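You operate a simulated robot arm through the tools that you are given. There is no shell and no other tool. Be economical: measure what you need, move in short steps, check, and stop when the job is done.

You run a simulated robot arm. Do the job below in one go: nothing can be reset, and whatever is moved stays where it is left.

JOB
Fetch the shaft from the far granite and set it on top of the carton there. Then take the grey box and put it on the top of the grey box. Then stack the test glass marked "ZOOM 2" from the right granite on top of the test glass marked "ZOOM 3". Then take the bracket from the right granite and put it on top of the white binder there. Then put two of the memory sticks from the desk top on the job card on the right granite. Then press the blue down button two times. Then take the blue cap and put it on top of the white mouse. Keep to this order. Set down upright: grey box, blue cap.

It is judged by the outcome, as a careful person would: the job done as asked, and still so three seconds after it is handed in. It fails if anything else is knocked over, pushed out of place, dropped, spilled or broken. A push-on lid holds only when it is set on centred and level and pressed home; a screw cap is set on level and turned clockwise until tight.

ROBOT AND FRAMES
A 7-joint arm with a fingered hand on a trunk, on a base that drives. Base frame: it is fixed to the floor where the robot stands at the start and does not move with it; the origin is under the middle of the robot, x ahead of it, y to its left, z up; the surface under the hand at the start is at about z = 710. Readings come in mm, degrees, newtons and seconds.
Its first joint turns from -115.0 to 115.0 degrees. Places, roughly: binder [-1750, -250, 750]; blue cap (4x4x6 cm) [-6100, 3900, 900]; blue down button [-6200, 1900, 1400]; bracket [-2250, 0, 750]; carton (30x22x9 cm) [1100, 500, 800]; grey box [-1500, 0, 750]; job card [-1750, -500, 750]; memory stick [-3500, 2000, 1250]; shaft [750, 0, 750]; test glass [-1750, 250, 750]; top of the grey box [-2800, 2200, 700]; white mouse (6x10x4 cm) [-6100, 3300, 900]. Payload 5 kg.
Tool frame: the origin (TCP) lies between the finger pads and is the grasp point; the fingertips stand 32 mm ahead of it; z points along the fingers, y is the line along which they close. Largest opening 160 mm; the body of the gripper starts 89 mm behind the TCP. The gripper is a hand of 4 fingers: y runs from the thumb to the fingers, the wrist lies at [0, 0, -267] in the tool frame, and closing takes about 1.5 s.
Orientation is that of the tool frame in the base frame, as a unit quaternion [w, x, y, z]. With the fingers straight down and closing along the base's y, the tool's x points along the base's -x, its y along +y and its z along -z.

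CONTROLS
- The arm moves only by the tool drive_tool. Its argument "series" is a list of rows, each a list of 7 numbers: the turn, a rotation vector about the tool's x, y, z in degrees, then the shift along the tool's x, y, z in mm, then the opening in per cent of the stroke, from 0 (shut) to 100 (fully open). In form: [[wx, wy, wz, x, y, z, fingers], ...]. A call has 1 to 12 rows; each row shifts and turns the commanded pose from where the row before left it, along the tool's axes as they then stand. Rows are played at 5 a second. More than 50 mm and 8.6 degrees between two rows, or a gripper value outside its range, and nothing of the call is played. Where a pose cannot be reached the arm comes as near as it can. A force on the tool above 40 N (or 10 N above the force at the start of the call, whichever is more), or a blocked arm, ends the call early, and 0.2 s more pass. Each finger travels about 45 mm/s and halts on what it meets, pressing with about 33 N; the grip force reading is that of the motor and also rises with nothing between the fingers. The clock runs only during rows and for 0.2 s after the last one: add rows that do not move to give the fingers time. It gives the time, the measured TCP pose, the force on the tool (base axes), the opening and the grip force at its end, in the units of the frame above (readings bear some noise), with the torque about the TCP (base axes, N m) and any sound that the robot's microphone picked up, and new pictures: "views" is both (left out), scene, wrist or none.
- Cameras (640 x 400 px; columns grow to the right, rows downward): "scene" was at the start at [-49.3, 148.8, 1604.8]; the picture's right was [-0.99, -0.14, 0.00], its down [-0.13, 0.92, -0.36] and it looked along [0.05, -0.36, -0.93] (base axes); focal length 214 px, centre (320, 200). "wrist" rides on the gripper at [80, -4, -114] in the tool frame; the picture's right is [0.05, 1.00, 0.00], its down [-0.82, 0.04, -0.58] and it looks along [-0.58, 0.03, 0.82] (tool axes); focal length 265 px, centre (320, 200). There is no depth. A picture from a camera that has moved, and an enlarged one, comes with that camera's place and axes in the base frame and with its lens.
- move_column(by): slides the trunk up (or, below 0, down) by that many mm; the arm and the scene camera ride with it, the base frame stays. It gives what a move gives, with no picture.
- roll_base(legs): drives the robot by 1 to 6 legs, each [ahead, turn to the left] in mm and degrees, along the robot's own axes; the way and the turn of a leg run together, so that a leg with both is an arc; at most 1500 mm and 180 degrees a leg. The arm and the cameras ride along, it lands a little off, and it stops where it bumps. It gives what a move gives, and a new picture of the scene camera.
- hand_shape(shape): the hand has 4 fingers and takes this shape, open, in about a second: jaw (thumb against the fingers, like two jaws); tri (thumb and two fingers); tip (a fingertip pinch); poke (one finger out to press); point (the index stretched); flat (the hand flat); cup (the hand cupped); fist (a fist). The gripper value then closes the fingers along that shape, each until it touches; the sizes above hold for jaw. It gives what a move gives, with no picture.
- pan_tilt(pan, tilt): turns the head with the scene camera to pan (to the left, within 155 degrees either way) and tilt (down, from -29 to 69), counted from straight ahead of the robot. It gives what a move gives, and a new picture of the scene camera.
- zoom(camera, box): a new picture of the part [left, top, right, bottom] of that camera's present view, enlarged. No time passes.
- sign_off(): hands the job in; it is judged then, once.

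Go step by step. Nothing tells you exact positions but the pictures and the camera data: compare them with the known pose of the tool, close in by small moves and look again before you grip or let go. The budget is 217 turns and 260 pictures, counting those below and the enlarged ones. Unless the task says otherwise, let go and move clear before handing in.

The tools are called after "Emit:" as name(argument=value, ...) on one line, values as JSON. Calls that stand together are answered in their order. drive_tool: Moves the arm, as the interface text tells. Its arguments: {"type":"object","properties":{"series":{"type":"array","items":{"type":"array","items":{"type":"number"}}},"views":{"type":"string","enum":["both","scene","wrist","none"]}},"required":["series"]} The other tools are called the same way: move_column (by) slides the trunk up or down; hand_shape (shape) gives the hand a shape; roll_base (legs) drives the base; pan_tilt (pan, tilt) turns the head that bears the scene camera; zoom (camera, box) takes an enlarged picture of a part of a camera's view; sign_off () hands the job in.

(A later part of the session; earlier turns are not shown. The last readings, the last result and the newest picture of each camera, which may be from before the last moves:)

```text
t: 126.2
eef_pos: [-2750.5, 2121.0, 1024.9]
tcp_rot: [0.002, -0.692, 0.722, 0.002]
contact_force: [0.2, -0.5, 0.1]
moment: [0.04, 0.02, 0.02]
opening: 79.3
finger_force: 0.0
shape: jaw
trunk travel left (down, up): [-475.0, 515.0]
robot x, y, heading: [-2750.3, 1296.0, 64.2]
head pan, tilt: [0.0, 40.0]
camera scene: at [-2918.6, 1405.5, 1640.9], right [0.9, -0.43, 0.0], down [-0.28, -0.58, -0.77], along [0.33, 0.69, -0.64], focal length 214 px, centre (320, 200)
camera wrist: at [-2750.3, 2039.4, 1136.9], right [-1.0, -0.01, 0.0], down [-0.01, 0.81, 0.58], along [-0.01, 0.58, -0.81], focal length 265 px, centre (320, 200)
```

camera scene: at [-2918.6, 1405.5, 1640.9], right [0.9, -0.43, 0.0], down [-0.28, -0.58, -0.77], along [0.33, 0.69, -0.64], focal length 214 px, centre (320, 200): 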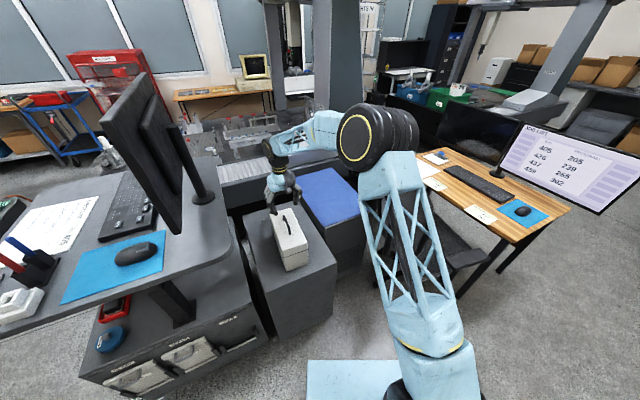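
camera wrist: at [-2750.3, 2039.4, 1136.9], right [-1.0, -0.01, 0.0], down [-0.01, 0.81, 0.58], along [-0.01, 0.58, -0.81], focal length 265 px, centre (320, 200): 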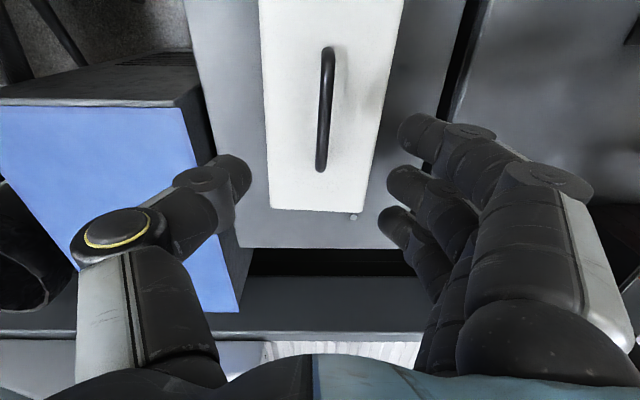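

The grey box stands on the block. Next the test glasses: I retract the arm and drive back toward the front of the right granite.

Emit:
drive_tool(series=[[0, 0, 0, 40, 0, -20, 50], [0, 0, 0, 45, 0, -15, 50], [0, 0, 0, 45, 0, 0, 50], [0, 0, 0, 45, 0, 0, 50], [0, 0, 0, 45, 0, 0, 50], [0, 0, 0, 45, 0, 0, 50], [0, 0, 0, 45, 0, 0, 50], [0, 0, 8, 30, 0, 0, 50], [0, 0, 8, 0, 0, 0, 50], [0, 0, 8, 0, 0, 0, 50]], views="none")

Emit:
roll_base(legs=[[0, -72], [1500, 0], [600, 0], [0, -80], [650, 0], [0, -90]])

```text
t: 128.4
eef_pos: [-2766.9, 1779.7, 1060.1]
tcp_rot: [0.002, -0.527, 0.85, 0.003]
contact_force: [0.5, 0.9, -0.4]
moment: [0.01, -0.02, 0.05]
opening: 79.5
finger_force: 0.0
shape: jaw
trunk travel left (down, up): [-475.0, 515.0]
robot x, y, heading: [-2752.1, 1298.1, 64.4]
head pan, tilt: [0.0, 40.0]
```

```text
t: 153.0
eef_pos: [-1051.0, 104.6, 1059.7]
tcp_rot: [0.001, 1.0, 0.01, -0.002]
contact_force: [0.4, -0.8, 0.3]
moment: [-0.02, -0.01, -0.03]
opening: 79.3
finger_force: 0.1
shape: jaw
trunk travel left (down, up): [-475.0, 515.0]
robot x, y, heading: [-630.3, 343.2, -178.2]
head pan, tilt: [0.0, 40.0]
camera scene: at [-644.5, 142.1, 1640.9], right [-0.03, 1.0, 0.0], down [0.64, 0.02, -0.77], along [-0.77, -0.03, -0.64], focal length 214 px, centre (320, 200)
```

scene: 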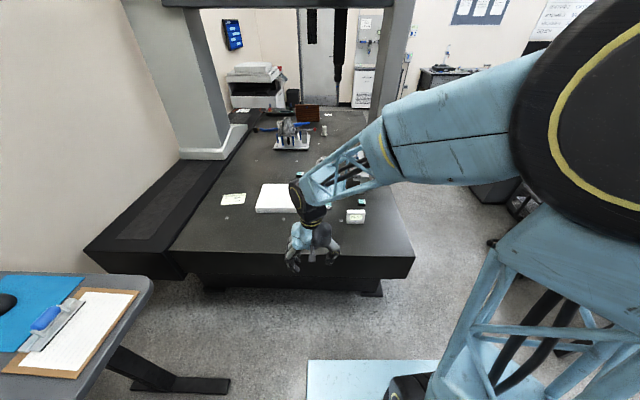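

Emit:
roll_base(legs=[[500, -1.8]])

Emit:
drive_tool(series=[[0, 0, 0, 0, -40, 0, 50], [0, 0, 0, 0, -40, 0, 50], [0, 0, 0, 0, -40, 0, 50], [0, 0, 0, 0, -20, 0, 50]])

```text
t: 156.0
eef_pos: [-1566.7, 107.4, 1059.6]
tcp_rot: [0.0, 1.0, -0.003, -0.002]
contact_force: [0.3, -0.3, 0.9]
moment: [0.0, 0.01, -0.01]
opening: 79.3
finger_force: 0.0
shape: jaw
trunk travel left (down, up): [-475.0, 515.0]
robot x, y, heading: [-1137.0, 332.5, -179.8]
head pan, tilt: [0.0, 40.0]
camera scene: at [-1158.7, 133.1, 1640.9], right [0.0, 1.0, 0.0], down [0.64, 0.0, -0.77], along [-0.77, 0.0, -0.64], focal length 214 px, centre (320, 200)
```

scene: 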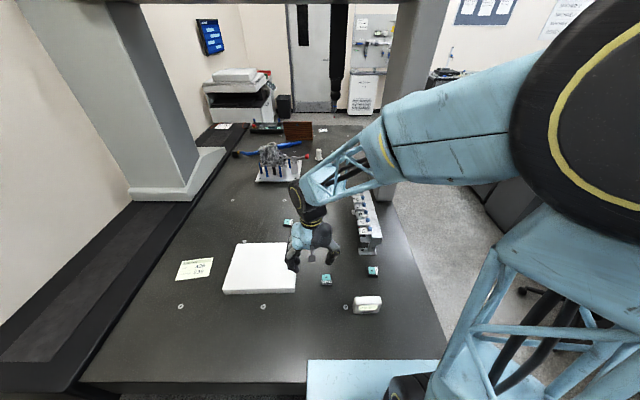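

```text
t: 157.0
eef_pos: [-1567.7, 248.0, 1058.3]
tcp_rot: [0.001, 1.0, -0.004, -0.003]
contact_force: [1.0, -0.6, 0.0]
moment: [0.01, 0.0, -0.01]
opening: 79.4
finger_force: 0.1
shape: jaw
trunk travel left (down, up): [-475.0, 515.0]
robot x, y, heading: [-1138.0, 338.5, -179.5]
head pan, tilt: [0.0, 40.0]
camera scene: at [-1158.3, 133.6, 1641.0], right [0.0, 1.0, 0.0], down [0.64, 0.0, -0.77], along [-0.77, 0.0, -0.64], focal length 214 px, centre (320, 200)
camera wrist: at [-1484.6, 252.2, 1170.7], right [0.04, -1.0, 0.0], down [-0.81, -0.04, 0.58], along [-0.58, -0.03, -0.81], focal length 265 px, centre (320, 200)
```

scene: 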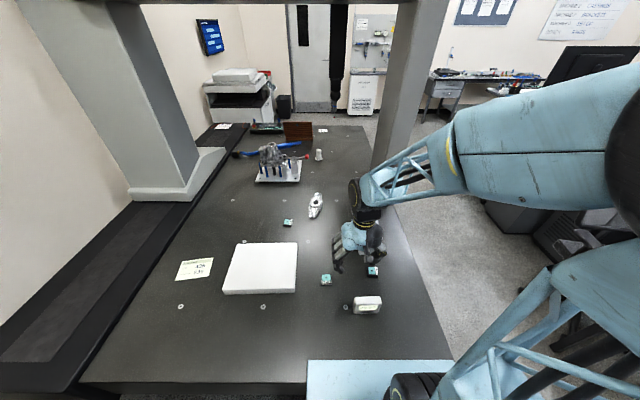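
wrist: 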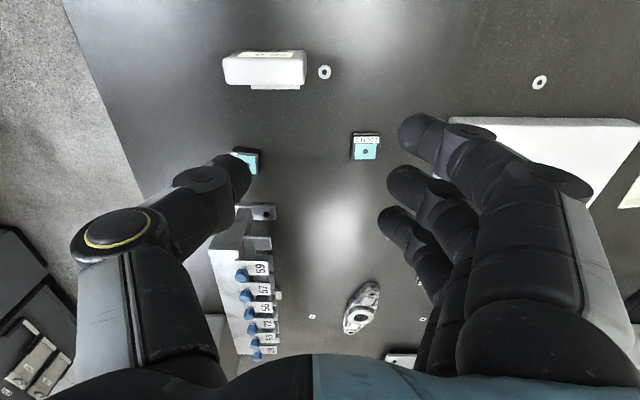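

Emit:
zoom(camera="wrist", box=[220, 110, 400, 190])

Emit:
zoom(camera="scene", box=[270, 180, 400, 320])

```text
3.56 times, centred on (310, 150) of wrist
camera zoom: at [-1484.6, 252.2, 1170.7], right [0.04, -1.0, 0.0], down [-0.81, -0.04, 0.58], along [-0.58, -0.03, -0.81], focal length 944 px, centre (356, 378)
```

zoom: 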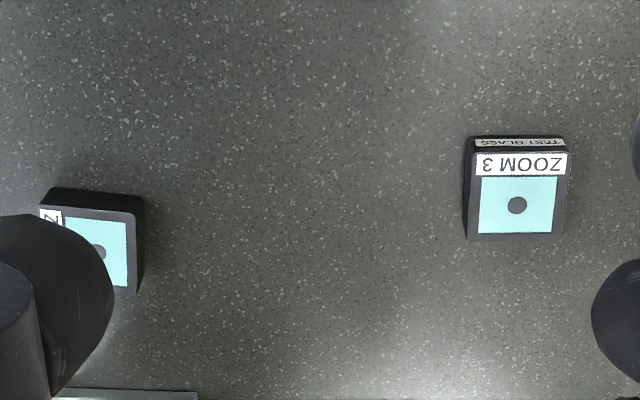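

```text
2.86 times, centred on (335, 250) of scene
camera zoom: at [-1158.3, 133.6, 1641.0], right [0.0, 1.0, 0.0], down [0.64, 0.0, -0.77], along [-0.77, 0.0, -0.64], focal length 613 px, centre (277, 57)
```

zoom: 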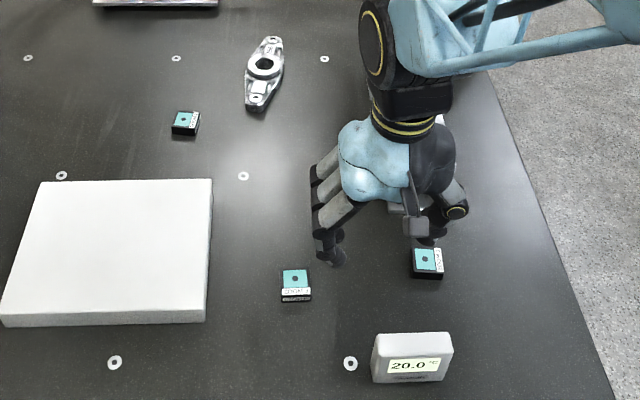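

The near glass is ZOOM 3. I need to read the other two; shifting the hand to view the right-hand one.

Emit:
drive_tool(series=[[0, 0, 0, 0, -45, 0, 50], [0, 0, 0, 0, -45, 0, 50], [0, 0, 0, 0, -40, 0, 50]], views="none")

Emit:
zoom(camera="wrist", box=[240, 80, 440, 220])

Emit:
zoom(camera="scene", box=[280, 205, 320, 230])

```text
t: 157.8
eef_pos: [-1566.3, 376.7, 1060.0]
tcp_rot: [0.001, 1.0, -0.003, -0.003]
contact_force: [-0.5, -1.1, 0.1]
moment: [0.0, 0.01, -0.01]
opening: 79.5
finger_force: 0.1
shape: jaw
trunk travel left (down, up): [-475.0, 515.0]
robot x, y, heading: [-1136.4, 341.5, -179.7]
head pan, tilt: [0.0, 40.0]
```

```text
2.86 times, centred on (340, 150) of wrist
camera zoom: at [-1484.4, 381.2, 1171.3], right [0.05, -1.0, 0.0], down [-0.81, -0.04, 0.58], along [-0.58, -0.03, -0.81], focal length 758 px, centre (263, 343)
```

zoom: 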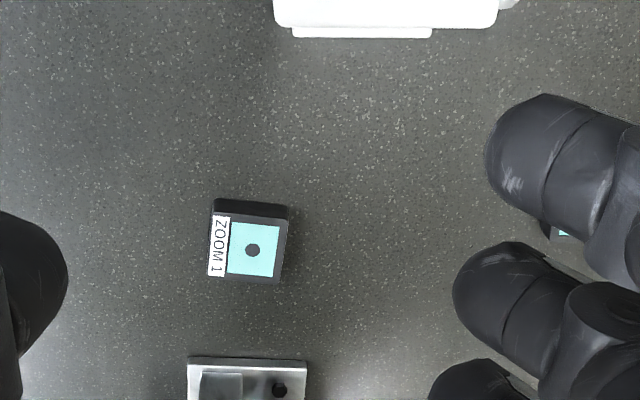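

```text
16.00 times, centred on (300, 218) of scene
camera zoom: at [-1158.5, 133.4, 1640.9], right [0.0, 1.0, 0.0], down [0.64, 0.0, -0.77], along [-0.77, 0.0, -0.64], focal length 3432 px, centre (640, -80)
```

zoom: 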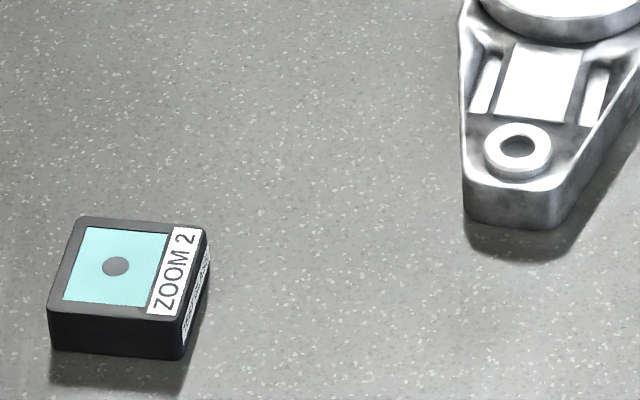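

ZOOM 2 is the far glass at about (-2053, -57). I drive 110 mm closer and bring the hand above it.

Emit:
roll_base(legs=[[110, 0]])

Emit:
drive_tool(series=[[0, 0, 0, -22, 42, 0, 50], [0, 0, 0, -22, 42, 0, 50], [0, 0, 0, -22, 42, 0, 50], [0, 0, 0, -22, 42, 0, 50], [0, 0, 0, -22, 42, 0, 50], [0, 0, 0, -22, 42, 0, 50], [0, 0, 0, -22, 42, 0, 50], [0, 0, 0, -22, 42, 0, 50], [0, 0, 0, -22, 42, 0, 50], [0, 0, 0, -22, 42, 20, 50], [0, 0, 0, -22, 0, 40, 50], [0, 0, 0, 0, 0, 40, 50]])

```text
t: 158.6
eef_pos: [-1574.7, 376.7, 1059.4]
tcp_rot: [0.001, 1.0, -0.003, -0.003]
contact_force: [0.0, -0.5, 0.1]
moment: [-0.02, -0.01, 0.03]
opening: 79.1
finger_force: 0.2
shape: jaw
trunk travel left (down, up): [-475.0, 515.0]
robot x, y, heading: [-1147.7, 337.1, -179.8]
head pan, tilt: [0.0, 40.0]
stopped in leg 1: the robot was blocked; the commanded pose is now the measured one
camera scene: at [-1166.5, 133.1, 1641.0], right [0.0, 1.0, 0.0], down [0.64, 0.0, -0.77], along [-0.77, 0.0, -0.64], focal length 214 px, centre (320, 200)
```

scene: 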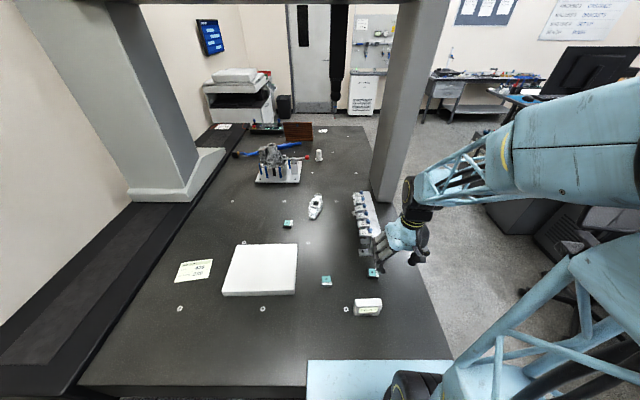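

```text
refused: row 10 steps farther than a row can; nothing moved
```

Blocked by the granite's stand at x≈-1147, but the glass is still within stretch reach. I extend the hand towards it.

Emit:
drive_tool(series=[[0, 0, 0, -29, 38, 0, 50], [0, 0, 0, -29, 38, 0, 50], [0, 0, 0, -29, 38, 0, 50], [0, 0, 0, -29, 38, 0, 50], [0, 0, 0, -29, 38, 0, 50], [0, 0, 0, -29, 38, 0, 50], [0, 0, 0, -29, 38, 0, 50], [0, 0, 0, -29, 38, 0, 50], [0, 0, 0, -29, 38, 0, 50], [0, 0, 0, -29, 38, 0, 50], [0, 0, 0, -29, 38, 0, 50], [0, 0, 0, 0, 0, 40, 50]])

```text
t: 161.2
eef_pos: [-1896.9, -41.4, 1021.7]
tcp_rot: [0.001, 1.0, -0.003, -0.003]
contact_force: [-0.8, 0.4, -0.7]
moment: [0.01, -0.01, 0.0]
opening: 79.2
finger_force: 0.0
shape: jaw
trunk travel left (down, up): [-475.0, 515.0]
robot x, y, heading: [-1145.7, 334.8, -179.8]
head pan, tilt: [0.0, 40.0]
camera scene: at [-1167.4, 132.6, 1640.9], right [0.0, 1.0, 0.0], down [0.64, 0.0, -0.77], along [-0.77, 0.0, -0.64], focal length 214 px, centre (320, 200)
camera wrist: at [-1815.7, -38.1, 1134.4], right [0.05, -1.0, 0.0], down [-0.81, -0.04, 0.58], along [-0.58, -0.03, -0.81], focal length 265 px, centre (320, 200)
```

scene: 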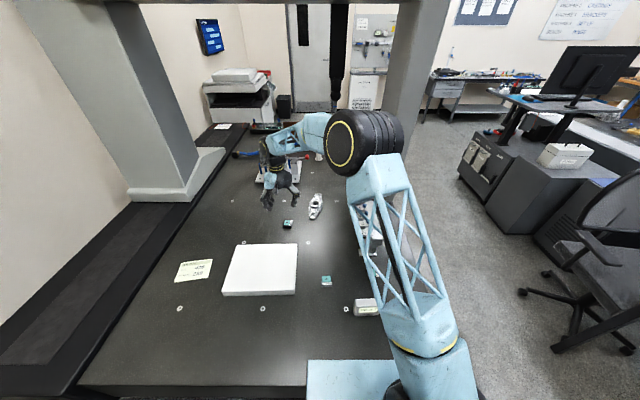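
wrist: 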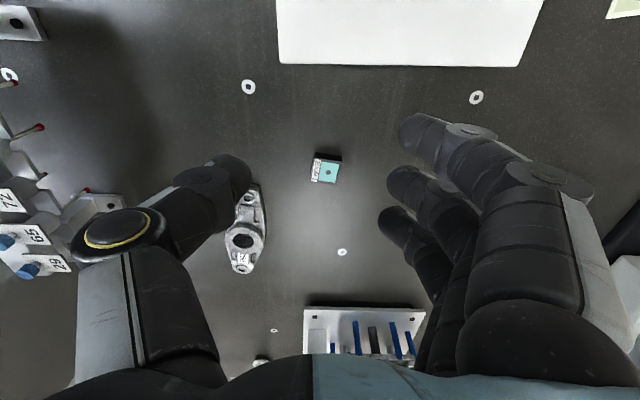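

Emit:
drive_tool(series=[[0, 0, 0, -45, 5, 30, 50], [0, 0, 0, -45, 6, 40, 50], [0, 0, 0, -45, 6, 40, 50], [0, 0, 0, -8, 2, 40, 50], [0, 0, 0, 0, 0, 40, 50], [0, 0, 0, 0, 0, 20, 50], [0, 0, 0, 0, 0, 0, 50]], views="wrist")

Emit:
zoom(camera="wrist", box=[240, 60, 420, 220])

```text
refused: row 1 steps farther than a row can; nothing moved
```

```text
2.50 times, centred on (330, 140) of wrist
camera zoom: at [-1815.7, -38.1, 1134.4], right [0.05, -1.0, 0.0], down [-0.81, -0.04, 0.58], along [-0.58, -0.03, -0.81], focal length 664 px, centre (295, 350)
```

zoom: 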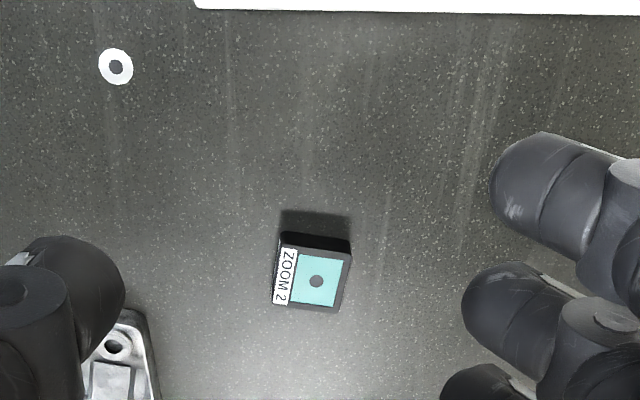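

Emit:
drive_tool(series=[[0, 0, 3.5, -45, 5, 0, 50], [0, 0, 3.5, -45, 5, 0, 50], [0, 0, 0, -45, 0, 10, 50], [0, 0, 0, -8, 0, 40, 50], [0, 0, 0, 0, 0, 45, 50], [0, 0, 0, 0, 0, 45, 50], [0, 0, 0, 0, 0, 45, 50], [0, 0, 0, 0, 0, 35, 50], [0, 0, 0, 0, 0, 0, 50]], views="wrist")

```text
t: 163.2
eef_pos: [-2042.0, -38.2, 800.9]
tcp_rot: [0.001, 0.998, -0.064, -0.003]
contact_force: [-0.3, 0.5, 0.2]
moment: [0.02, -0.01, -0.02]
opening: 79.3
finger_force: 0.1
shape: jaw
trunk travel left (down, up): [-475.0, 515.0]
robot x, y, heading: [-1144.1, 336.5, -179.8]
head pan, tilt: [0.0, 40.0]
camera wrist: at [-1960.6, -44.6, 913.7], right [-0.08, -1.0, 0.0], down [-0.81, 0.06, 0.58], along [-0.58, 0.04, -0.81], focal length 265 px, centre (320, 200)
```

wrist: 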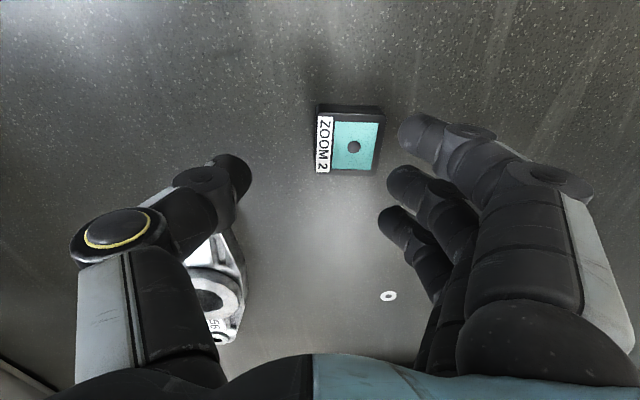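

Aligned; only 22 mm of y shift needed. I centre, descend and grip.

Emit:
drive_tool(series=[[0, 0, 0, -1, 22, 0, 50], [0, 0, 0, 0, 0, 30, 50], [0, 0, 0, 0, 0, 25, 50], [0, 0, 0, 0, 0, 0, 40], [0, 0, 0, 0, 0, 0, 20], [0, 0, 0, 0, 0, 0, 0], [0, 0, 0, 0, 0, 0, 0], [0, 0, 0, 0, 0, 0, 0], [0, 0, 0, 0, 0, 0, 0], [0, 0, 0, 0, 0, 0, 0]], views="wrist")

```text
t: 165.4
eef_pos: [-2046.2, -60.6, 746.6]
tcp_rot: [0.001, 0.998, -0.063, -0.003]
contact_force: [0.2, 0.2, 0.0]
moment: [-0.03, 0.02, 0.0]
opening: 42.6
finger_force: 33.2
shape: jaw
trunk travel left (down, up): [-475.0, 515.0]
robot x, y, heading: [-1143.8, 334.0, -179.5]
head pan, tilt: [0.0, 40.0]
camera wrist: at [-1964.4, -65.4, 858.9], right [-0.08, -1.0, 0.0], down [-0.81, 0.06, 0.58], along [-0.58, 0.04, -0.81], focal length 265 px, centre (320, 200)
```

wrist: 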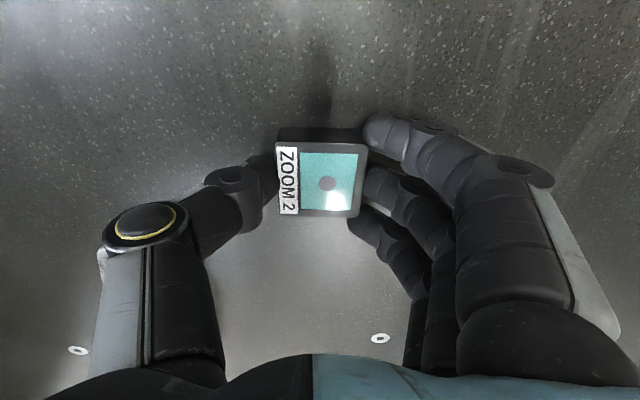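

Gripped (42.6 mm). I lift and carry it to a point where I can see ZOOM 3 ahead of the hand.

Emit:
drive_tool(series=[[0, 0, 0, 0, 0, -15, 0], [0, 0, 0, 0, 0, -45, 0], [0, 0, 0, 0, 0, -45, 0], [0, 0, 0, 0, 0, -45, 0]], views="none")

Emit:
drive_tool(series=[[0, 0, 0, 39.2, -25.5, 0, 0], [0, 0, 0, 39.2, -25.5, 0, 0], [0, 0, 0, 39.2, -25.5, 0, 0], [0, 0, 0, 39.2, -25.5, 0, 0], [0, 0, 0, 39.2, -25.5, 0, 0], [0, 0, 0, 39.2, -25.5, 0, 0], [0, 0, 0, 39.2, -25.5, 0, 0], [0, 0, 0, 39.2, -25.5, 0, 0], [0, 0, 0, 39.2, -25.5, 0, 0], [0, 0, 0, 39.2, -25.5, 0, 0], [0, 0, -3.6, 39.2, -25.5, 0, 0], [0, 0, -3.6, 0, 0, 0, 0]], views="wrist")

```text
t: 166.4
eef_pos: [-2044.3, -61.4, 898.2]
tcp_rot: [0.0, 0.998, -0.064, -0.003]
contact_force: [0.0, -0.1, -1.3]
moment: [0.0, 0.03, 0.0]
opening: 42.2
finger_force: 33.1
shape: jaw
trunk travel left (down, up): [-475.0, 515.0]
robot x, y, heading: [-1144.1, 334.3, -179.8]
head pan, tilt: [0.0, 40.0]
```

```text
t: 169.0
eef_pos: [-1579.0, 160.8, 894.7]
tcp_rot: [0.001, 1.0, -0.001, -0.003]
contact_force: [0.5, 0.1, -1.0]
moment: [-0.03, 0.03, 0.01]
opening: 41.9
finger_force: 33.0
shape: jaw
trunk travel left (down, up): [-475.0, 515.0]
robot x, y, heading: [-1143.1, 335.8, -179.7]
head pan, tilt: [0.0, 40.0]
camera wrist: at [-1498.3, 165.6, 1006.0], right [0.05, -1.0, 0.0], down [-0.81, -0.04, 0.58], along [-0.58, -0.03, -0.81], focal length 265 px, centre (320, 200)
```

wrist: 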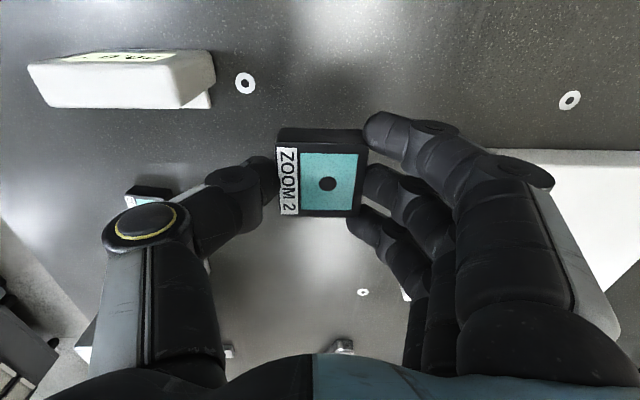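

Emit:
drive_tool(series=[[0, 0, 0, -35, 0, -35, 0], [0, 0, 0, -35, 0, -35, 0], [0, 0, 0, 0, 0, -35, 0], [0, 0, 0, 0, 0, 0, 0]], views="wrist")

Emit:
zoom(camera="wrist", box=[250, 60, 400, 240])

```text
t: 170.0
eef_pos: [-1649.4, 160.4, 1000.6]
tcp_rot: [0.001, 1.0, -0.001, -0.004]
contact_force: [1.2, -0.2, -0.2]
moment: [0.03, 0.01, 0.02]
opening: 42.0
finger_force: 33.4
shape: jaw
trunk travel left (down, up): [-475.0, 515.0]
robot x, y, heading: [-1143.9, 333.2, -179.8]
head pan, tilt: [0.0, 40.0]
camera wrist: at [-1567.8, 165.4, 1113.0], right [0.05, -1.0, 0.0], down [-0.81, -0.04, 0.58], along [-0.58, -0.03, -0.81], focal length 265 px, centre (320, 200)
```

wrist: 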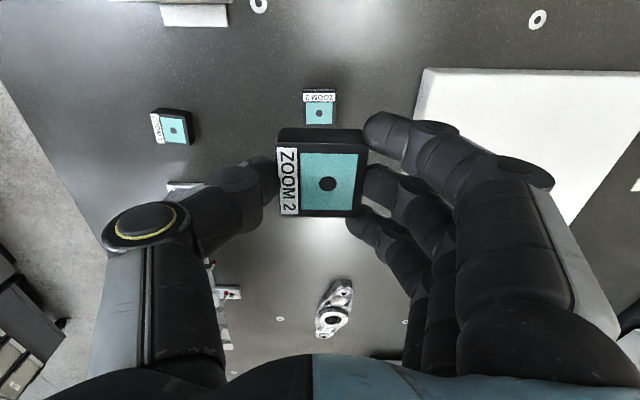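

```text
2.22 times, centred on (325, 150) of wrist
camera zoom: at [-1567.8, 165.4, 1113.0], right [0.05, -1.0, 0.0], down [-0.81, -0.04, 0.58], along [-0.58, -0.03, -0.81], focal length 590 px, centre (309, 311)
```

zoom: 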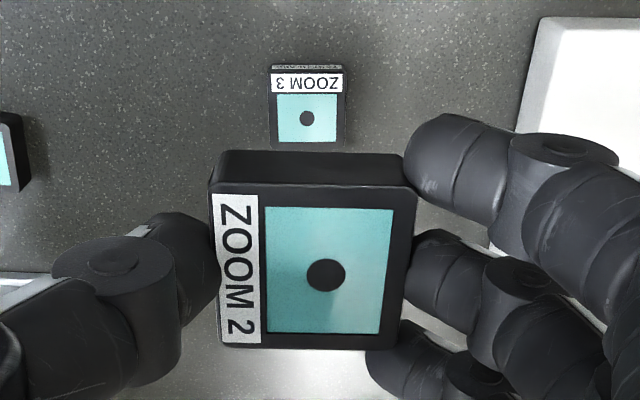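

ZOOM 3 centre at (-1683, 160.5) and the held glass centre is 2.7 mm off the TCP in x. I shift -36 mm in x and descend to just above.

Emit:
drive_tool(series=[[0, 0, 0, -36, 0, 0, 0], [0, 0, 0, 0, 0, 45, 0], [0, 0, 0, 0, 0, 45, 0], [0, 0, 0, 0, 0, 45, 0], [0, 0, 0, 0, 0, 45, 0], [0, 0, 0, 0, 0, 35, 0], [0, 0, 0, 0, 0, 0, 0]], views="none")

Emit:
zoom(camera="scene", box=[290, 210, 390, 310])

Emit:
zoom(camera="wrist", box=[240, 100, 400, 240])

```text
t: 171.6
eef_pos: [-1686.4, 159.5, 784.9]
tcp_rot: [0.001, 1.0, 0.0, -0.003]
contact_force: [-0.7, -0.2, -0.2]
moment: [0.0, -0.01, -0.01]
opening: 42.3
finger_force: 33.2
shape: jaw
trunk travel left (down, up): [-475.0, 515.0]
robot x, y, heading: [-1142.9, 333.6, -179.8]
head pan, tilt: [0.0, 40.0]
```

```text
4.00 times, centred on (340, 260) of scene
camera zoom: at [-1167.5, 132.9, 1640.9], right [0.0, 1.0, 0.0], down [0.64, 0.0, -0.77], along [-0.77, 0.0, -0.64], focal length 858 px, centre (240, -40)
```

zoom: 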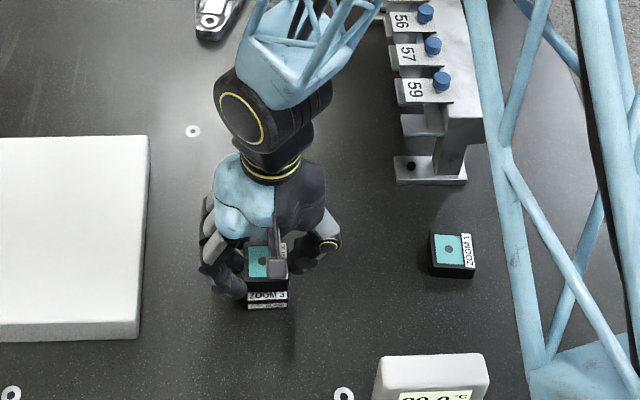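

```text
2.86 times, centred on (320, 170) of wrist
camera zoom: at [-1604.8, 164.1, 897.9], right [0.05, -1.0, 0.0], down [-0.81, -0.04, 0.58], along [-0.58, -0.03, -0.81], focal length 758 px, centre (320, 286)
```

zoom: 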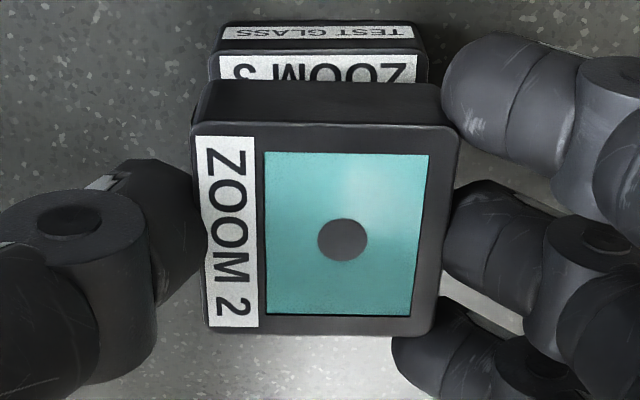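

Well aligned. I lower slowly to contact.

Emit:
drive_tool(series=[[0, 0, 0, 0, 0, 4, 0], [0, 0, 0, 0, 0, 3, 0], [0, 0, 0, 0, 0, 2, 0], [0, 0, 0, 0, 0, 0, 0]], views="none")

Emit:
drive_tool(series=[[0, 0, 0, 0, 0, 1.5, 0], [0, 0, 0, 0, 0, 1.5, 0], [0, 0, 0, 0, 0, 0, 0]], views="none")

Emit:
drive_tool(series=[[0, 0, 0, 0, 0, 1.5, 0], [0, 0, 0, 0, 0, 1.5, 0], [0, 0, 0, 0, 0, 0, 0]], views="none")

```text
t: 172.6
eef_pos: [-1686.8, 161.4, 776.0]
tcp_rot: [0.001, 1.0, -0.001, -0.002]
contact_force: [-0.3, -0.4, -1.7]
moment: [-0.01, 0.0, 0.02]
opening: 41.9
finger_force: 32.5
shape: jaw
trunk travel left (down, up): [-475.0, 515.0]
robot x, y, heading: [-1142.9, 336.2, -179.8]
head pan, tilt: [0.0, 40.0]
```

```text
t: 173.4
eef_pos: [-1686.9, 161.5, 773.0]
tcp_rot: [0.001, 1.0, -0.001, -0.003]
contact_force: [0.1, 0.6, -1.7]
moment: [0.03, 0.03, 0.01]
opening: 41.8
finger_force: 32.6
shape: jaw
trunk travel left (down, up): [-475.0, 515.0]
robot x, y, heading: [-1145.5, 338.9, -179.6]
head pan, tilt: [0.0, 40.0]
```

```text
t: 174.2
eef_pos: [-1687.4, 161.4, 770.1]
tcp_rot: [0.001, 1.0, -0.001, -0.002]
contact_force: [-0.1, 0.2, -1.4]
moment: [-0.01, -0.01, 0.01]
opening: 41.9
finger_force: 33.4
shape: jaw
trunk travel left (down, up): [-475.0, 515.0]
robot x, y, heading: [-1139.9, 335.0, -179.8]
head pan, tilt: [0.0, 40.0]
```

Emit:
drive_tool(series=[[0, 0, 0, 0, 0, 1, 0], [0, 0, 0, 0, 0, 1, 0], [0, 0, 0, 0, 0, 0, 0]], views="none")

Emit:
drive_tool(series=[[0, 0, 0, 0, 0, 1, 0], [0, 0, 0, 0, 0, 1, 0], [0, 0, 0, 0, 0, 0, 0]], views="wrist")

```text
t: 175.0
eef_pos: [-1688.1, 161.1, 768.9]
tcp_rot: [0.001, 1.0, 0.0, -0.003]
contact_force: [0.2, -0.2, 2.4]
moment: [-0.08, -0.02, 0.0]
opening: 41.9
finger_force: 33.0
shape: jaw
trunk travel left (down, up): [-475.0, 515.0]
robot x, y, heading: [-1144.7, 335.0, -179.7]
head pan, tilt: [0.0, 40.0]
```

```text
t: 175.8
eef_pos: [-1686.1, 161.0, 766.6]
tcp_rot: [0.001, 1.0, -0.001, -0.003]
contact_force: [-2.1, -0.6, 21.9]
moment: [-0.2, -0.02, -0.03]
opening: 42.2
finger_force: 33.2
shape: jaw
trunk travel left (down, up): [-475.0, 515.0]
robot x, y, heading: [-1145.8, 338.2, -179.8]
head pan, tilt: [0.0, 40.0]
camera wrist: at [-1605.2, 166.3, 879.3], right [0.05, -1.0, 0.0], down [-0.81, -0.04, 0.58], along [-0.58, -0.03, -0.81], focal length 265 px, centre (320, 200)
```

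wrist: 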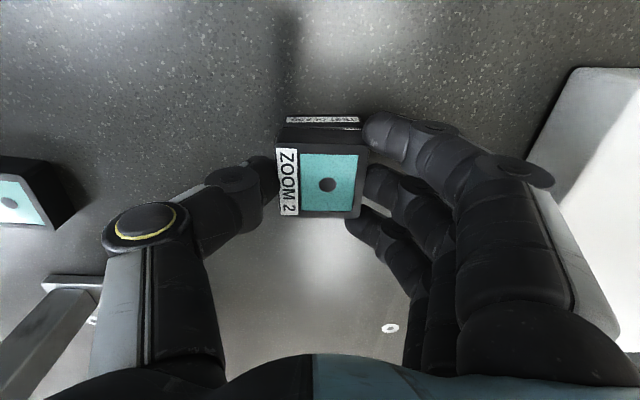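

In contact and stacked. I relieve the pressure, open gently and rise.

Emit:
drive_tool(series=[[0, 0, 0, 0, 0, -1.5, 0], [0, 0, 0, 0, 0, 0, 28], [0, 0, 0, 0, 0, 0, 32], [0, 0, 0, 0, 0, 0, 40], [0, 0, 0, 0, 0, 0, 50], [0, 0, 0, 0, 0, 0, 50], [0, 0, 0, 0, 0, -20, 50], [0, 0, 0, 0, 0, -40, 50], [0, 0, 0, 0, 0, -45, 50], [0, 0, 0, 0, 0, -45, 50]], views="wrist")

Emit:
zoom(camera="wrist", box=[250, 80, 390, 200])

```text
t: 178.0
eef_pos: [-1685.6, 162.6, 919.3]
tcp_rot: [0.001, 1.0, -0.001, -0.003]
contact_force: [-0.5, 0.3, 0.1]
moment: [-0.02, -0.05, 0.0]
opening: 79.1
finger_force: 0.0
shape: jaw
trunk travel left (down, up): [-475.0, 515.0]
robot x, y, heading: [-1144.2, 334.2, -179.7]
head pan, tilt: [0.0, 40.0]
camera wrist: at [-1603.8, 166.6, 1031.7], right [0.05, -1.0, 0.0], down [-0.81, -0.04, 0.58], along [-0.58, -0.03, -0.81], focal length 265 px, centre (320, 200)
```

wrist: 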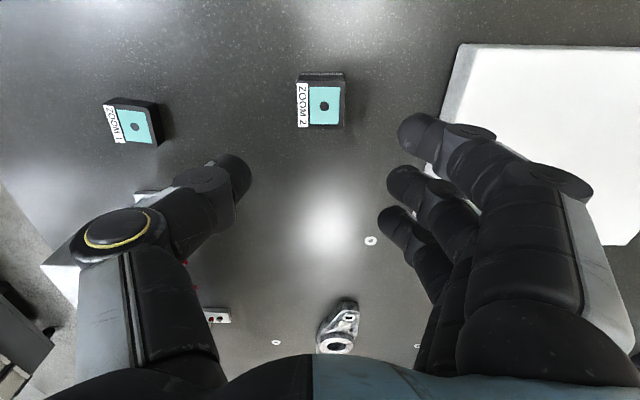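

```text
3.33 times, centred on (320, 140) of wrist
camera zoom: at [-1603.8, 166.6, 1031.7], right [0.05, -1.0, 0.0], down [-0.81, -0.04, 0.58], along [-0.58, -0.03, -0.81], focal length 885 px, centre (320, 400)
```

zoom: 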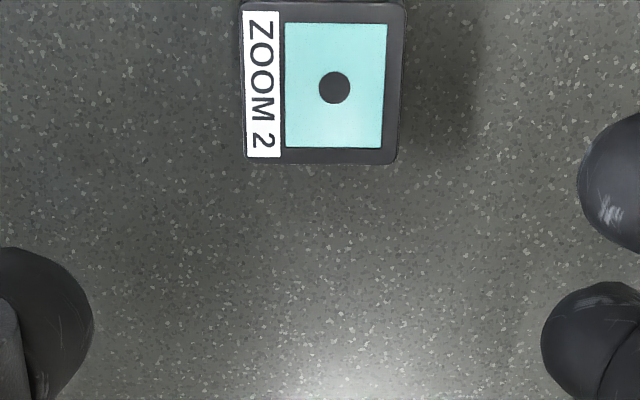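

ZOOM 2 sits on ZOOM 3. Next the bracket (x≈-2080…-2300, y≈105): I need the robot at y≈105 for reach, so I shift the base sideways with the hand raised.

Emit:
drive_tool(series=[[0, 0, 0, 0, -20, -40, 50], [0, 0, 0, 10, -40, -20, 50], [0, 0, 0, 10, -45, 0, 50], [0, 0, 0, 10, -45, 0, 50]], views="none")

Emit:
roll_base(legs=[[-480, 0], [0, 30], [440, 0], [0, -30], [200, 0]])

```text
t: 179.0
eef_pos: [-1656.2, 313.0, 977.4]
tcp_rot: [0.0, 1.0, 0.0, -0.003]
contact_force: [0.4, 0.0, 0.2]
moment: [0.01, -0.01, -0.02]
opening: 79.4
finger_force: 0.1
shape: jaw
trunk travel left (down, up): [-475.0, 515.0]
robot x, y, heading: [-1146.1, 337.3, -179.5]
head pan, tilt: [0.0, 40.0]
```

```text
t: 188.1
eef_pos: [-1655.8, 75.7, 973.9]
tcp_rot: [0.002, 1.0, 0.011, -0.001]
contact_force: [-1.0, -0.4, 0.5]
moment: [0.03, -0.03, 0.0]
opening: 79.4
finger_force: 0.1
shape: jaw
trunk travel left (down, up): [-475.0, 515.0]
robot x, y, heading: [-1142.2, 112.1, -178.6]
head pan, tilt: [0.0, 40.0]
stopped in leg 5: the robot was blocked; the commanded pose is now the measured one
camera scene: at [-1163.1, -91.1, 1640.9], right [-0.03, 1.0, 0.0], down [0.64, 0.02, -0.77], along [-0.77, -0.02, -0.64], focal length 214 px, centre (320, 200)
```

scene: 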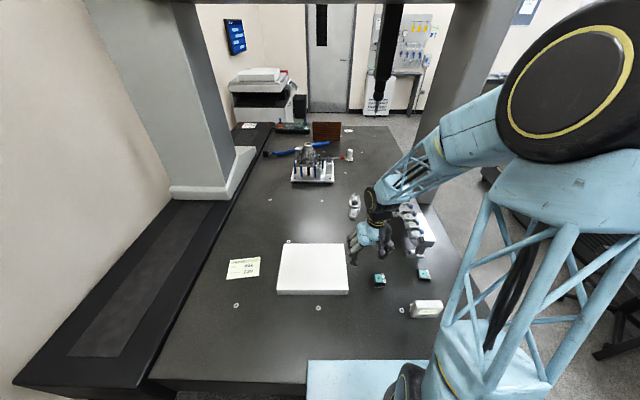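

Emit:
drive_tool(series=[[0, 0, 0, -46, -3, 0, 50], [0, 0, 0, -46, -3, 0, 50], [0, 0, 0, -46, -3, 0, 50], [0, 0, 0, -46, -3, 0, 50], [0, 0, 0, -46, -3, 0, 50], [0, 0, 0, -46, -3, 0, 50], [0, 0, 0, -46, -3, 0, 50], [0, 0, 0, 0, 0, 40, 50], [0, 0, 0, 0, 0, 20, 50]])

Emit:
zoom(camera="wrist", box=[220, 60, 420, 260])

```text
t: 190.1
eef_pos: [-1977.0, 88.2, 914.2]
tcp_rot: [0.001, 1.0, 0.011, -0.003]
contact_force: [0.9, 1.3, -0.3]
moment: [-0.01, 0.0, -0.01]
opening: 79.3
finger_force: 0.1
shape: jaw
trunk travel left (down, up): [-475.0, 515.0]
robot x, y, heading: [-1145.2, 107.8, -178.4]
head pan, tilt: [0.0, 40.0]
camera scene: at [-1162.4, -91.0, 1640.9], right [-0.03, 1.0, 0.0], down [0.64, 0.02, -0.77], along [-0.77, -0.02, -0.64], focal length 214 px, centre (320, 200)
camera wrist: at [-1895.8, 95.0, 1027.3], right [0.07, -1.0, 0.0], down [-0.81, -0.06, 0.58], along [-0.58, -0.04, -0.81], focal length 265 px, centre (320, 200)
```

scene: 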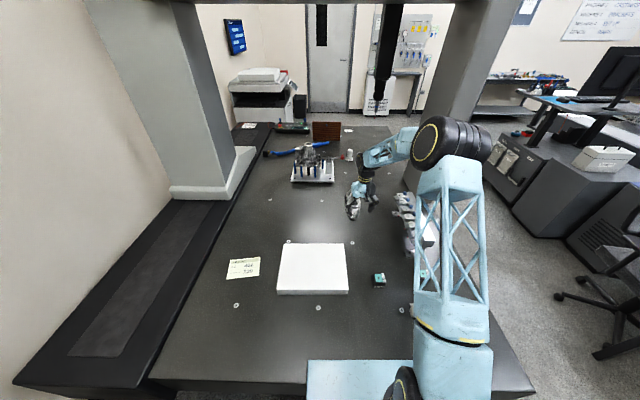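
wrist: 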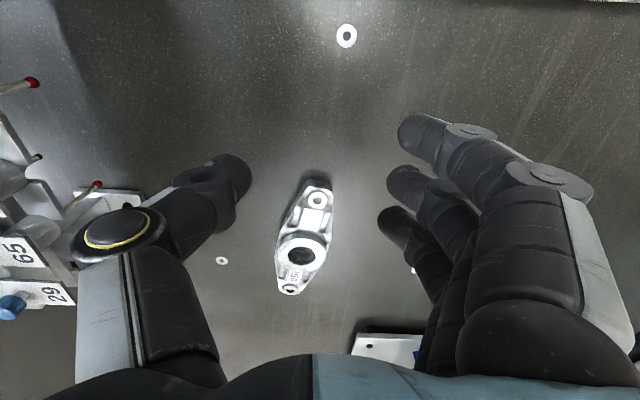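

```text
2.00 times, centred on (320, 160) of wrist
camera zoom: at [-1895.8, 95.0, 1027.3], right [0.07, -1.0, 0.0], down [-0.81, -0.06, 0.58], along [-0.58, -0.04, -0.81], focal length 531 px, centre (320, 280)
```

zoom: 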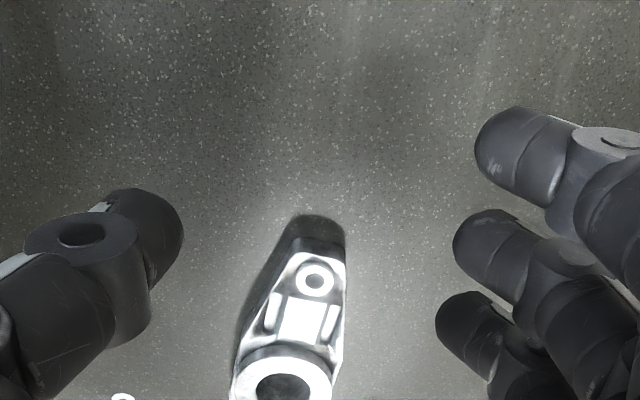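

The bracket's axis runs from (-2102, 89) to (-2304, 120). I turn the hand 10° to match, tilt it 10° for reach, and move over the part near (-2165, 98).

Emit:
drive_tool(series=[[0, 0, 5, 0, 0, 0, 60], [0, 0, 5, 0, 0, 0, 60], [0, -5, 0, 0, 0, 0, 60], [0, -5, 0, 0, 0, 0, 60], [0, 0, 0, -44, 4.6, 8, 60], [0, 0, 0, -44, 4.6, 18, 60], [0, 0, 0, -44, 4.6, 23, 60], [0, 0, 0, -44, 4.6, 23, 60], [0, 0, 0, 0, 0, 0, 60]], views="wrist")

```text
t: 192.1
eef_pos: [-2165.2, 100.4, 874.9]
tcp_rot: [-0.005, 0.993, -0.077, -0.088]
contact_force: [0.3, 0.5, -0.1]
moment: [0.03, 0.01, -0.01]
opening: 95.4
finger_force: 0.1
shape: jaw
trunk travel left (down, up): [-475.0, 515.0]
robot x, y, heading: [-1141.4, 115.2, -178.2]
head pan, tilt: [0.0, 40.0]
camera wrist: at [-2066.4, 90.3, 971.7], right [-0.1, -0.99, -0.01], down [-0.7, 0.07, 0.71], along [-0.71, 0.08, -0.7], focal length 265 px, centre (320, 200)
```

wrist: 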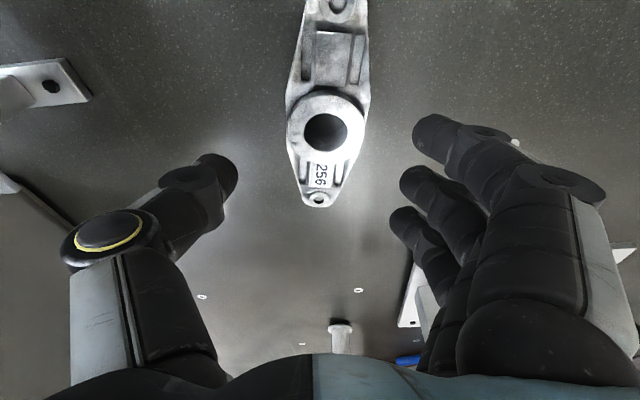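

Emit:
drive_tool(series=[[0, 0, 1.5, 0, 2.5, 40, 60], [0, 0, 0, 1, 3, 40, 60], [0, 0, 0, 0.5, 0, 15, 60], [0, 0, 0, 0, 0, 0, 60]], views="wrist")

```text
t: 193.1
eef_pos: [-2183.3, 96.0, 782.4]
tcp_rot: [-0.005, 0.992, -0.09, -0.089]
contact_force: [0.4, 0.0, 0.1]
moment: [-0.01, 0.04, -0.03]
opening: 95.4
finger_force: 0.1
shape: jaw
trunk travel left (down, up): [-475.0, 515.0]
robot x, y, heading: [-1143.3, 114.8, -178.4]
head pan, tilt: [0.0, 40.0]
camera wrist: at [-2083.1, 84.4, 878.5], right [-0.13, -0.99, 0.0], down [-0.7, 0.09, 0.71], along [-0.71, 0.09, -0.7], focal length 265 px, centre (320, 200)
```

wrist: 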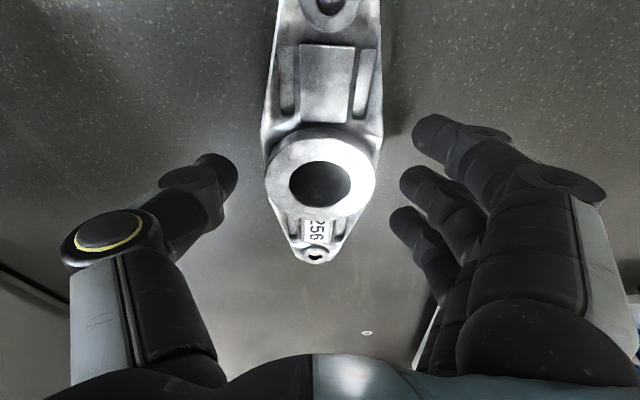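

Emit:
drive_tool(series=[[0, 0, 0, 2.5, 0, 14, 60], [0, 0, 0, 2.2, 0, 12.5, 60], [0, 0, 0, 0, 0, 0, 45], [0, 0, 0, 0, 0, 0, 20], [0, 0, 0, 0, 0, 0, 0], [0, 0, 0, 0, 0, 0, 0], [0, 0, 0, 0, 0, 0, 0], [0, 0, 0, 0, 0, 0, 0], [0, 0, 0, 0, 0, 0, 0]], views="wrist")

```text
t: 195.1
eef_pos: [-2181.8, 95.3, 755.1]
tcp_rot: [-0.004, 0.992, -0.09, -0.089]
contact_force: [1.4, -0.3, 0.3]
moment: [0.0, 0.04, 0.04]
opening: 61.1
finger_force: 32.7
shape: jaw
trunk travel left (down, up): [-475.0, 515.0]
robot x, y, heading: [-1147.5, 113.0, -178.4]
head pan, tilt: [0.0, 40.0]
camera wrist: at [-2082.9, 83.8, 852.2], right [-0.13, -0.99, 0.0], down [-0.7, 0.09, 0.71], along [-0.71, 0.09, -0.7], focal length 265 px, centre (320, 200)
```

wrist: 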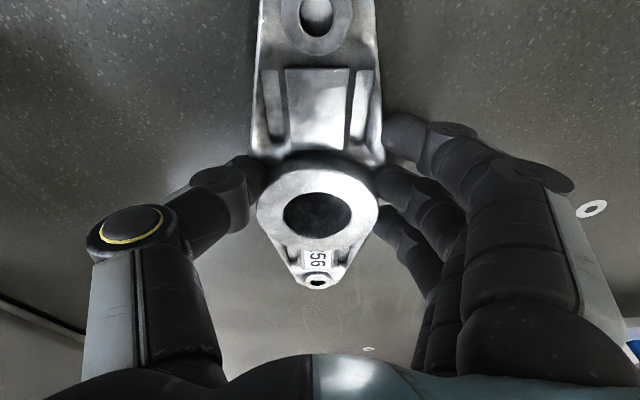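

Gripped at the body. I lift carefully and check.

Emit:
drive_tool(series=[[0, 0, 0, -1.7, 0, -10, 0], [0, 0, 0, -3.5, 0, -20, 0], [0, 0, 0, -7, 0, -40, 0], [0, 0, 0, -7, 0, -40, 0], [0, 0, 0, 0, 0, 0, 0]])

```text
t: 196.3
eef_pos: [-2180.1, 96.6, 864.8]
tcp_rot: [-0.004, 0.992, -0.09, -0.089]
contact_force: [0.3, -0.1, -4.4]
moment: [-0.03, -0.13, 0.01]
opening: 60.9
finger_force: 33.2
shape: jaw
trunk travel left (down, up): [-475.0, 515.0]
robot x, y, heading: [-1142.8, 112.4, -178.2]
head pan, tilt: [0.0, 40.0]
camera scene: at [-1162.5, -91.1, 1640.8], right [-0.03, 1.0, 0.0], down [0.64, 0.02, -0.77], along [-0.77, -0.02, -0.64], focal length 214 px, centre (320, 200)
camera wrist: at [-2081.9, 83.7, 962.8], right [-0.13, -0.99, 0.0], down [-0.7, 0.09, 0.71], along [-0.71, 0.09, -0.7], focal length 265 px, centre (320, 200)
```

scene: 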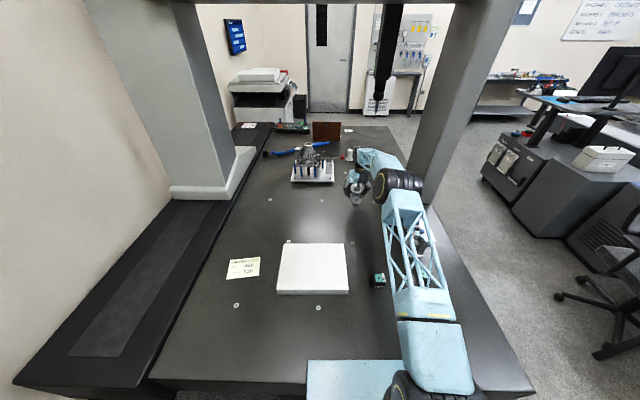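
wrist: 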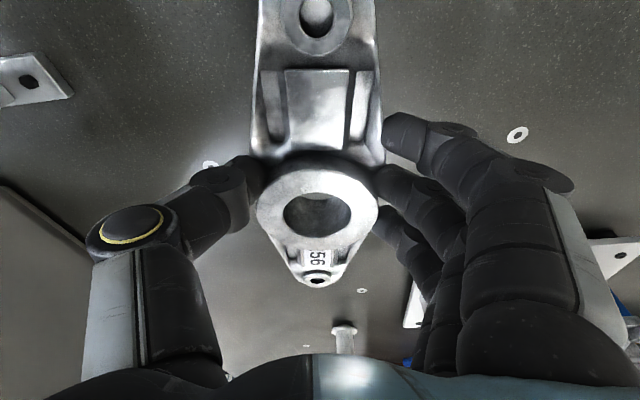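

The bracket is held securely. Binder centre ≈ (-1750, -140); I carry it there at constant height.

Emit:
drive_tool(series=[[0, 0, 0, 43.3, 14.5, -7.8, 0], [0, 0, 0, 43.3, 14.5, -7.8, 0], [0, 0, 0, 43.3, 14.5, -7.8, 0], [0, 0, 0, 43.3, 14.5, -7.8, 0], [0, 0, 0, 43.3, 14.5, -7.8, 0], [0, 0, 0, 43.3, 14.5, -7.8, 0], [0, 0, 0, 43.3, 14.5, -7.8, 0], [0, 0, 0, 43.3, 14.5, -7.8, 0], [0, 0, 0, 43.3, 14.5, -7.8, 0], [0, 0, 0, 43.3, 14.5, -7.8, 0], [0, 0, 0, 43.3, 14.5, -7.8, 0]])

```text
t: 198.7
eef_pos: [-1732.1, -146.4, 870.8]
tcp_rot: [-0.003, 0.992, -0.09, -0.089]
contact_force: [-0.9, 0.0, -4.8]
moment: [-0.03, -0.12, -0.01]
opening: 60.7
finger_force: 33.0
shape: jaw
trunk travel left (down, up): [-475.0, 515.0]
robot x, y, heading: [-1138.1, 114.0, -178.5]
head pan, tilt: [0.0, 40.0]
camera scene: at [-1162.1, -91.6, 1640.9], right [-0.03, 1.0, 0.0], down [0.64, 0.02, -0.77], along [-0.77, -0.02, -0.64], focal length 214 px, centre (320, 200)
camera wrist: at [-1632.0, -158.9, 967.3], right [-0.13, -0.99, 0.0], down [-0.7, 0.09, 0.71], along [-0.71, 0.09, -0.7], focal length 265 px, centre (320, 200)
```

scene: 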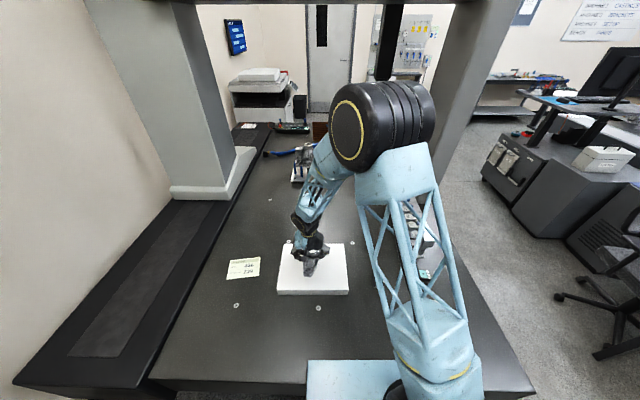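
wrist: 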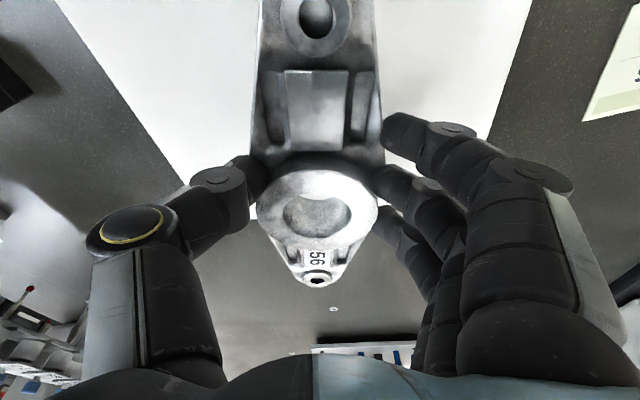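

Emit:
zoom(camera="scene", box=[250, 200, 370, 310])

```text
3.64 times, centred on (310, 255) of scene
camera zoom: at [-1162.1, -91.6, 1640.9], right [-0.03, 1.0, 0.0], down [0.64, 0.02, -0.77], along [-0.77, -0.02, -0.64], focal length 780 px, centre (356, 0)
```

zoom: 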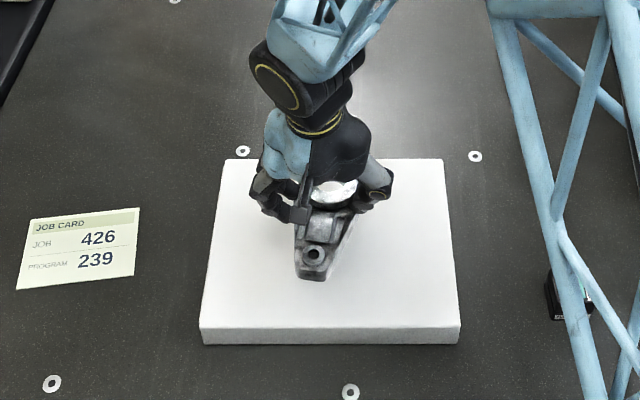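

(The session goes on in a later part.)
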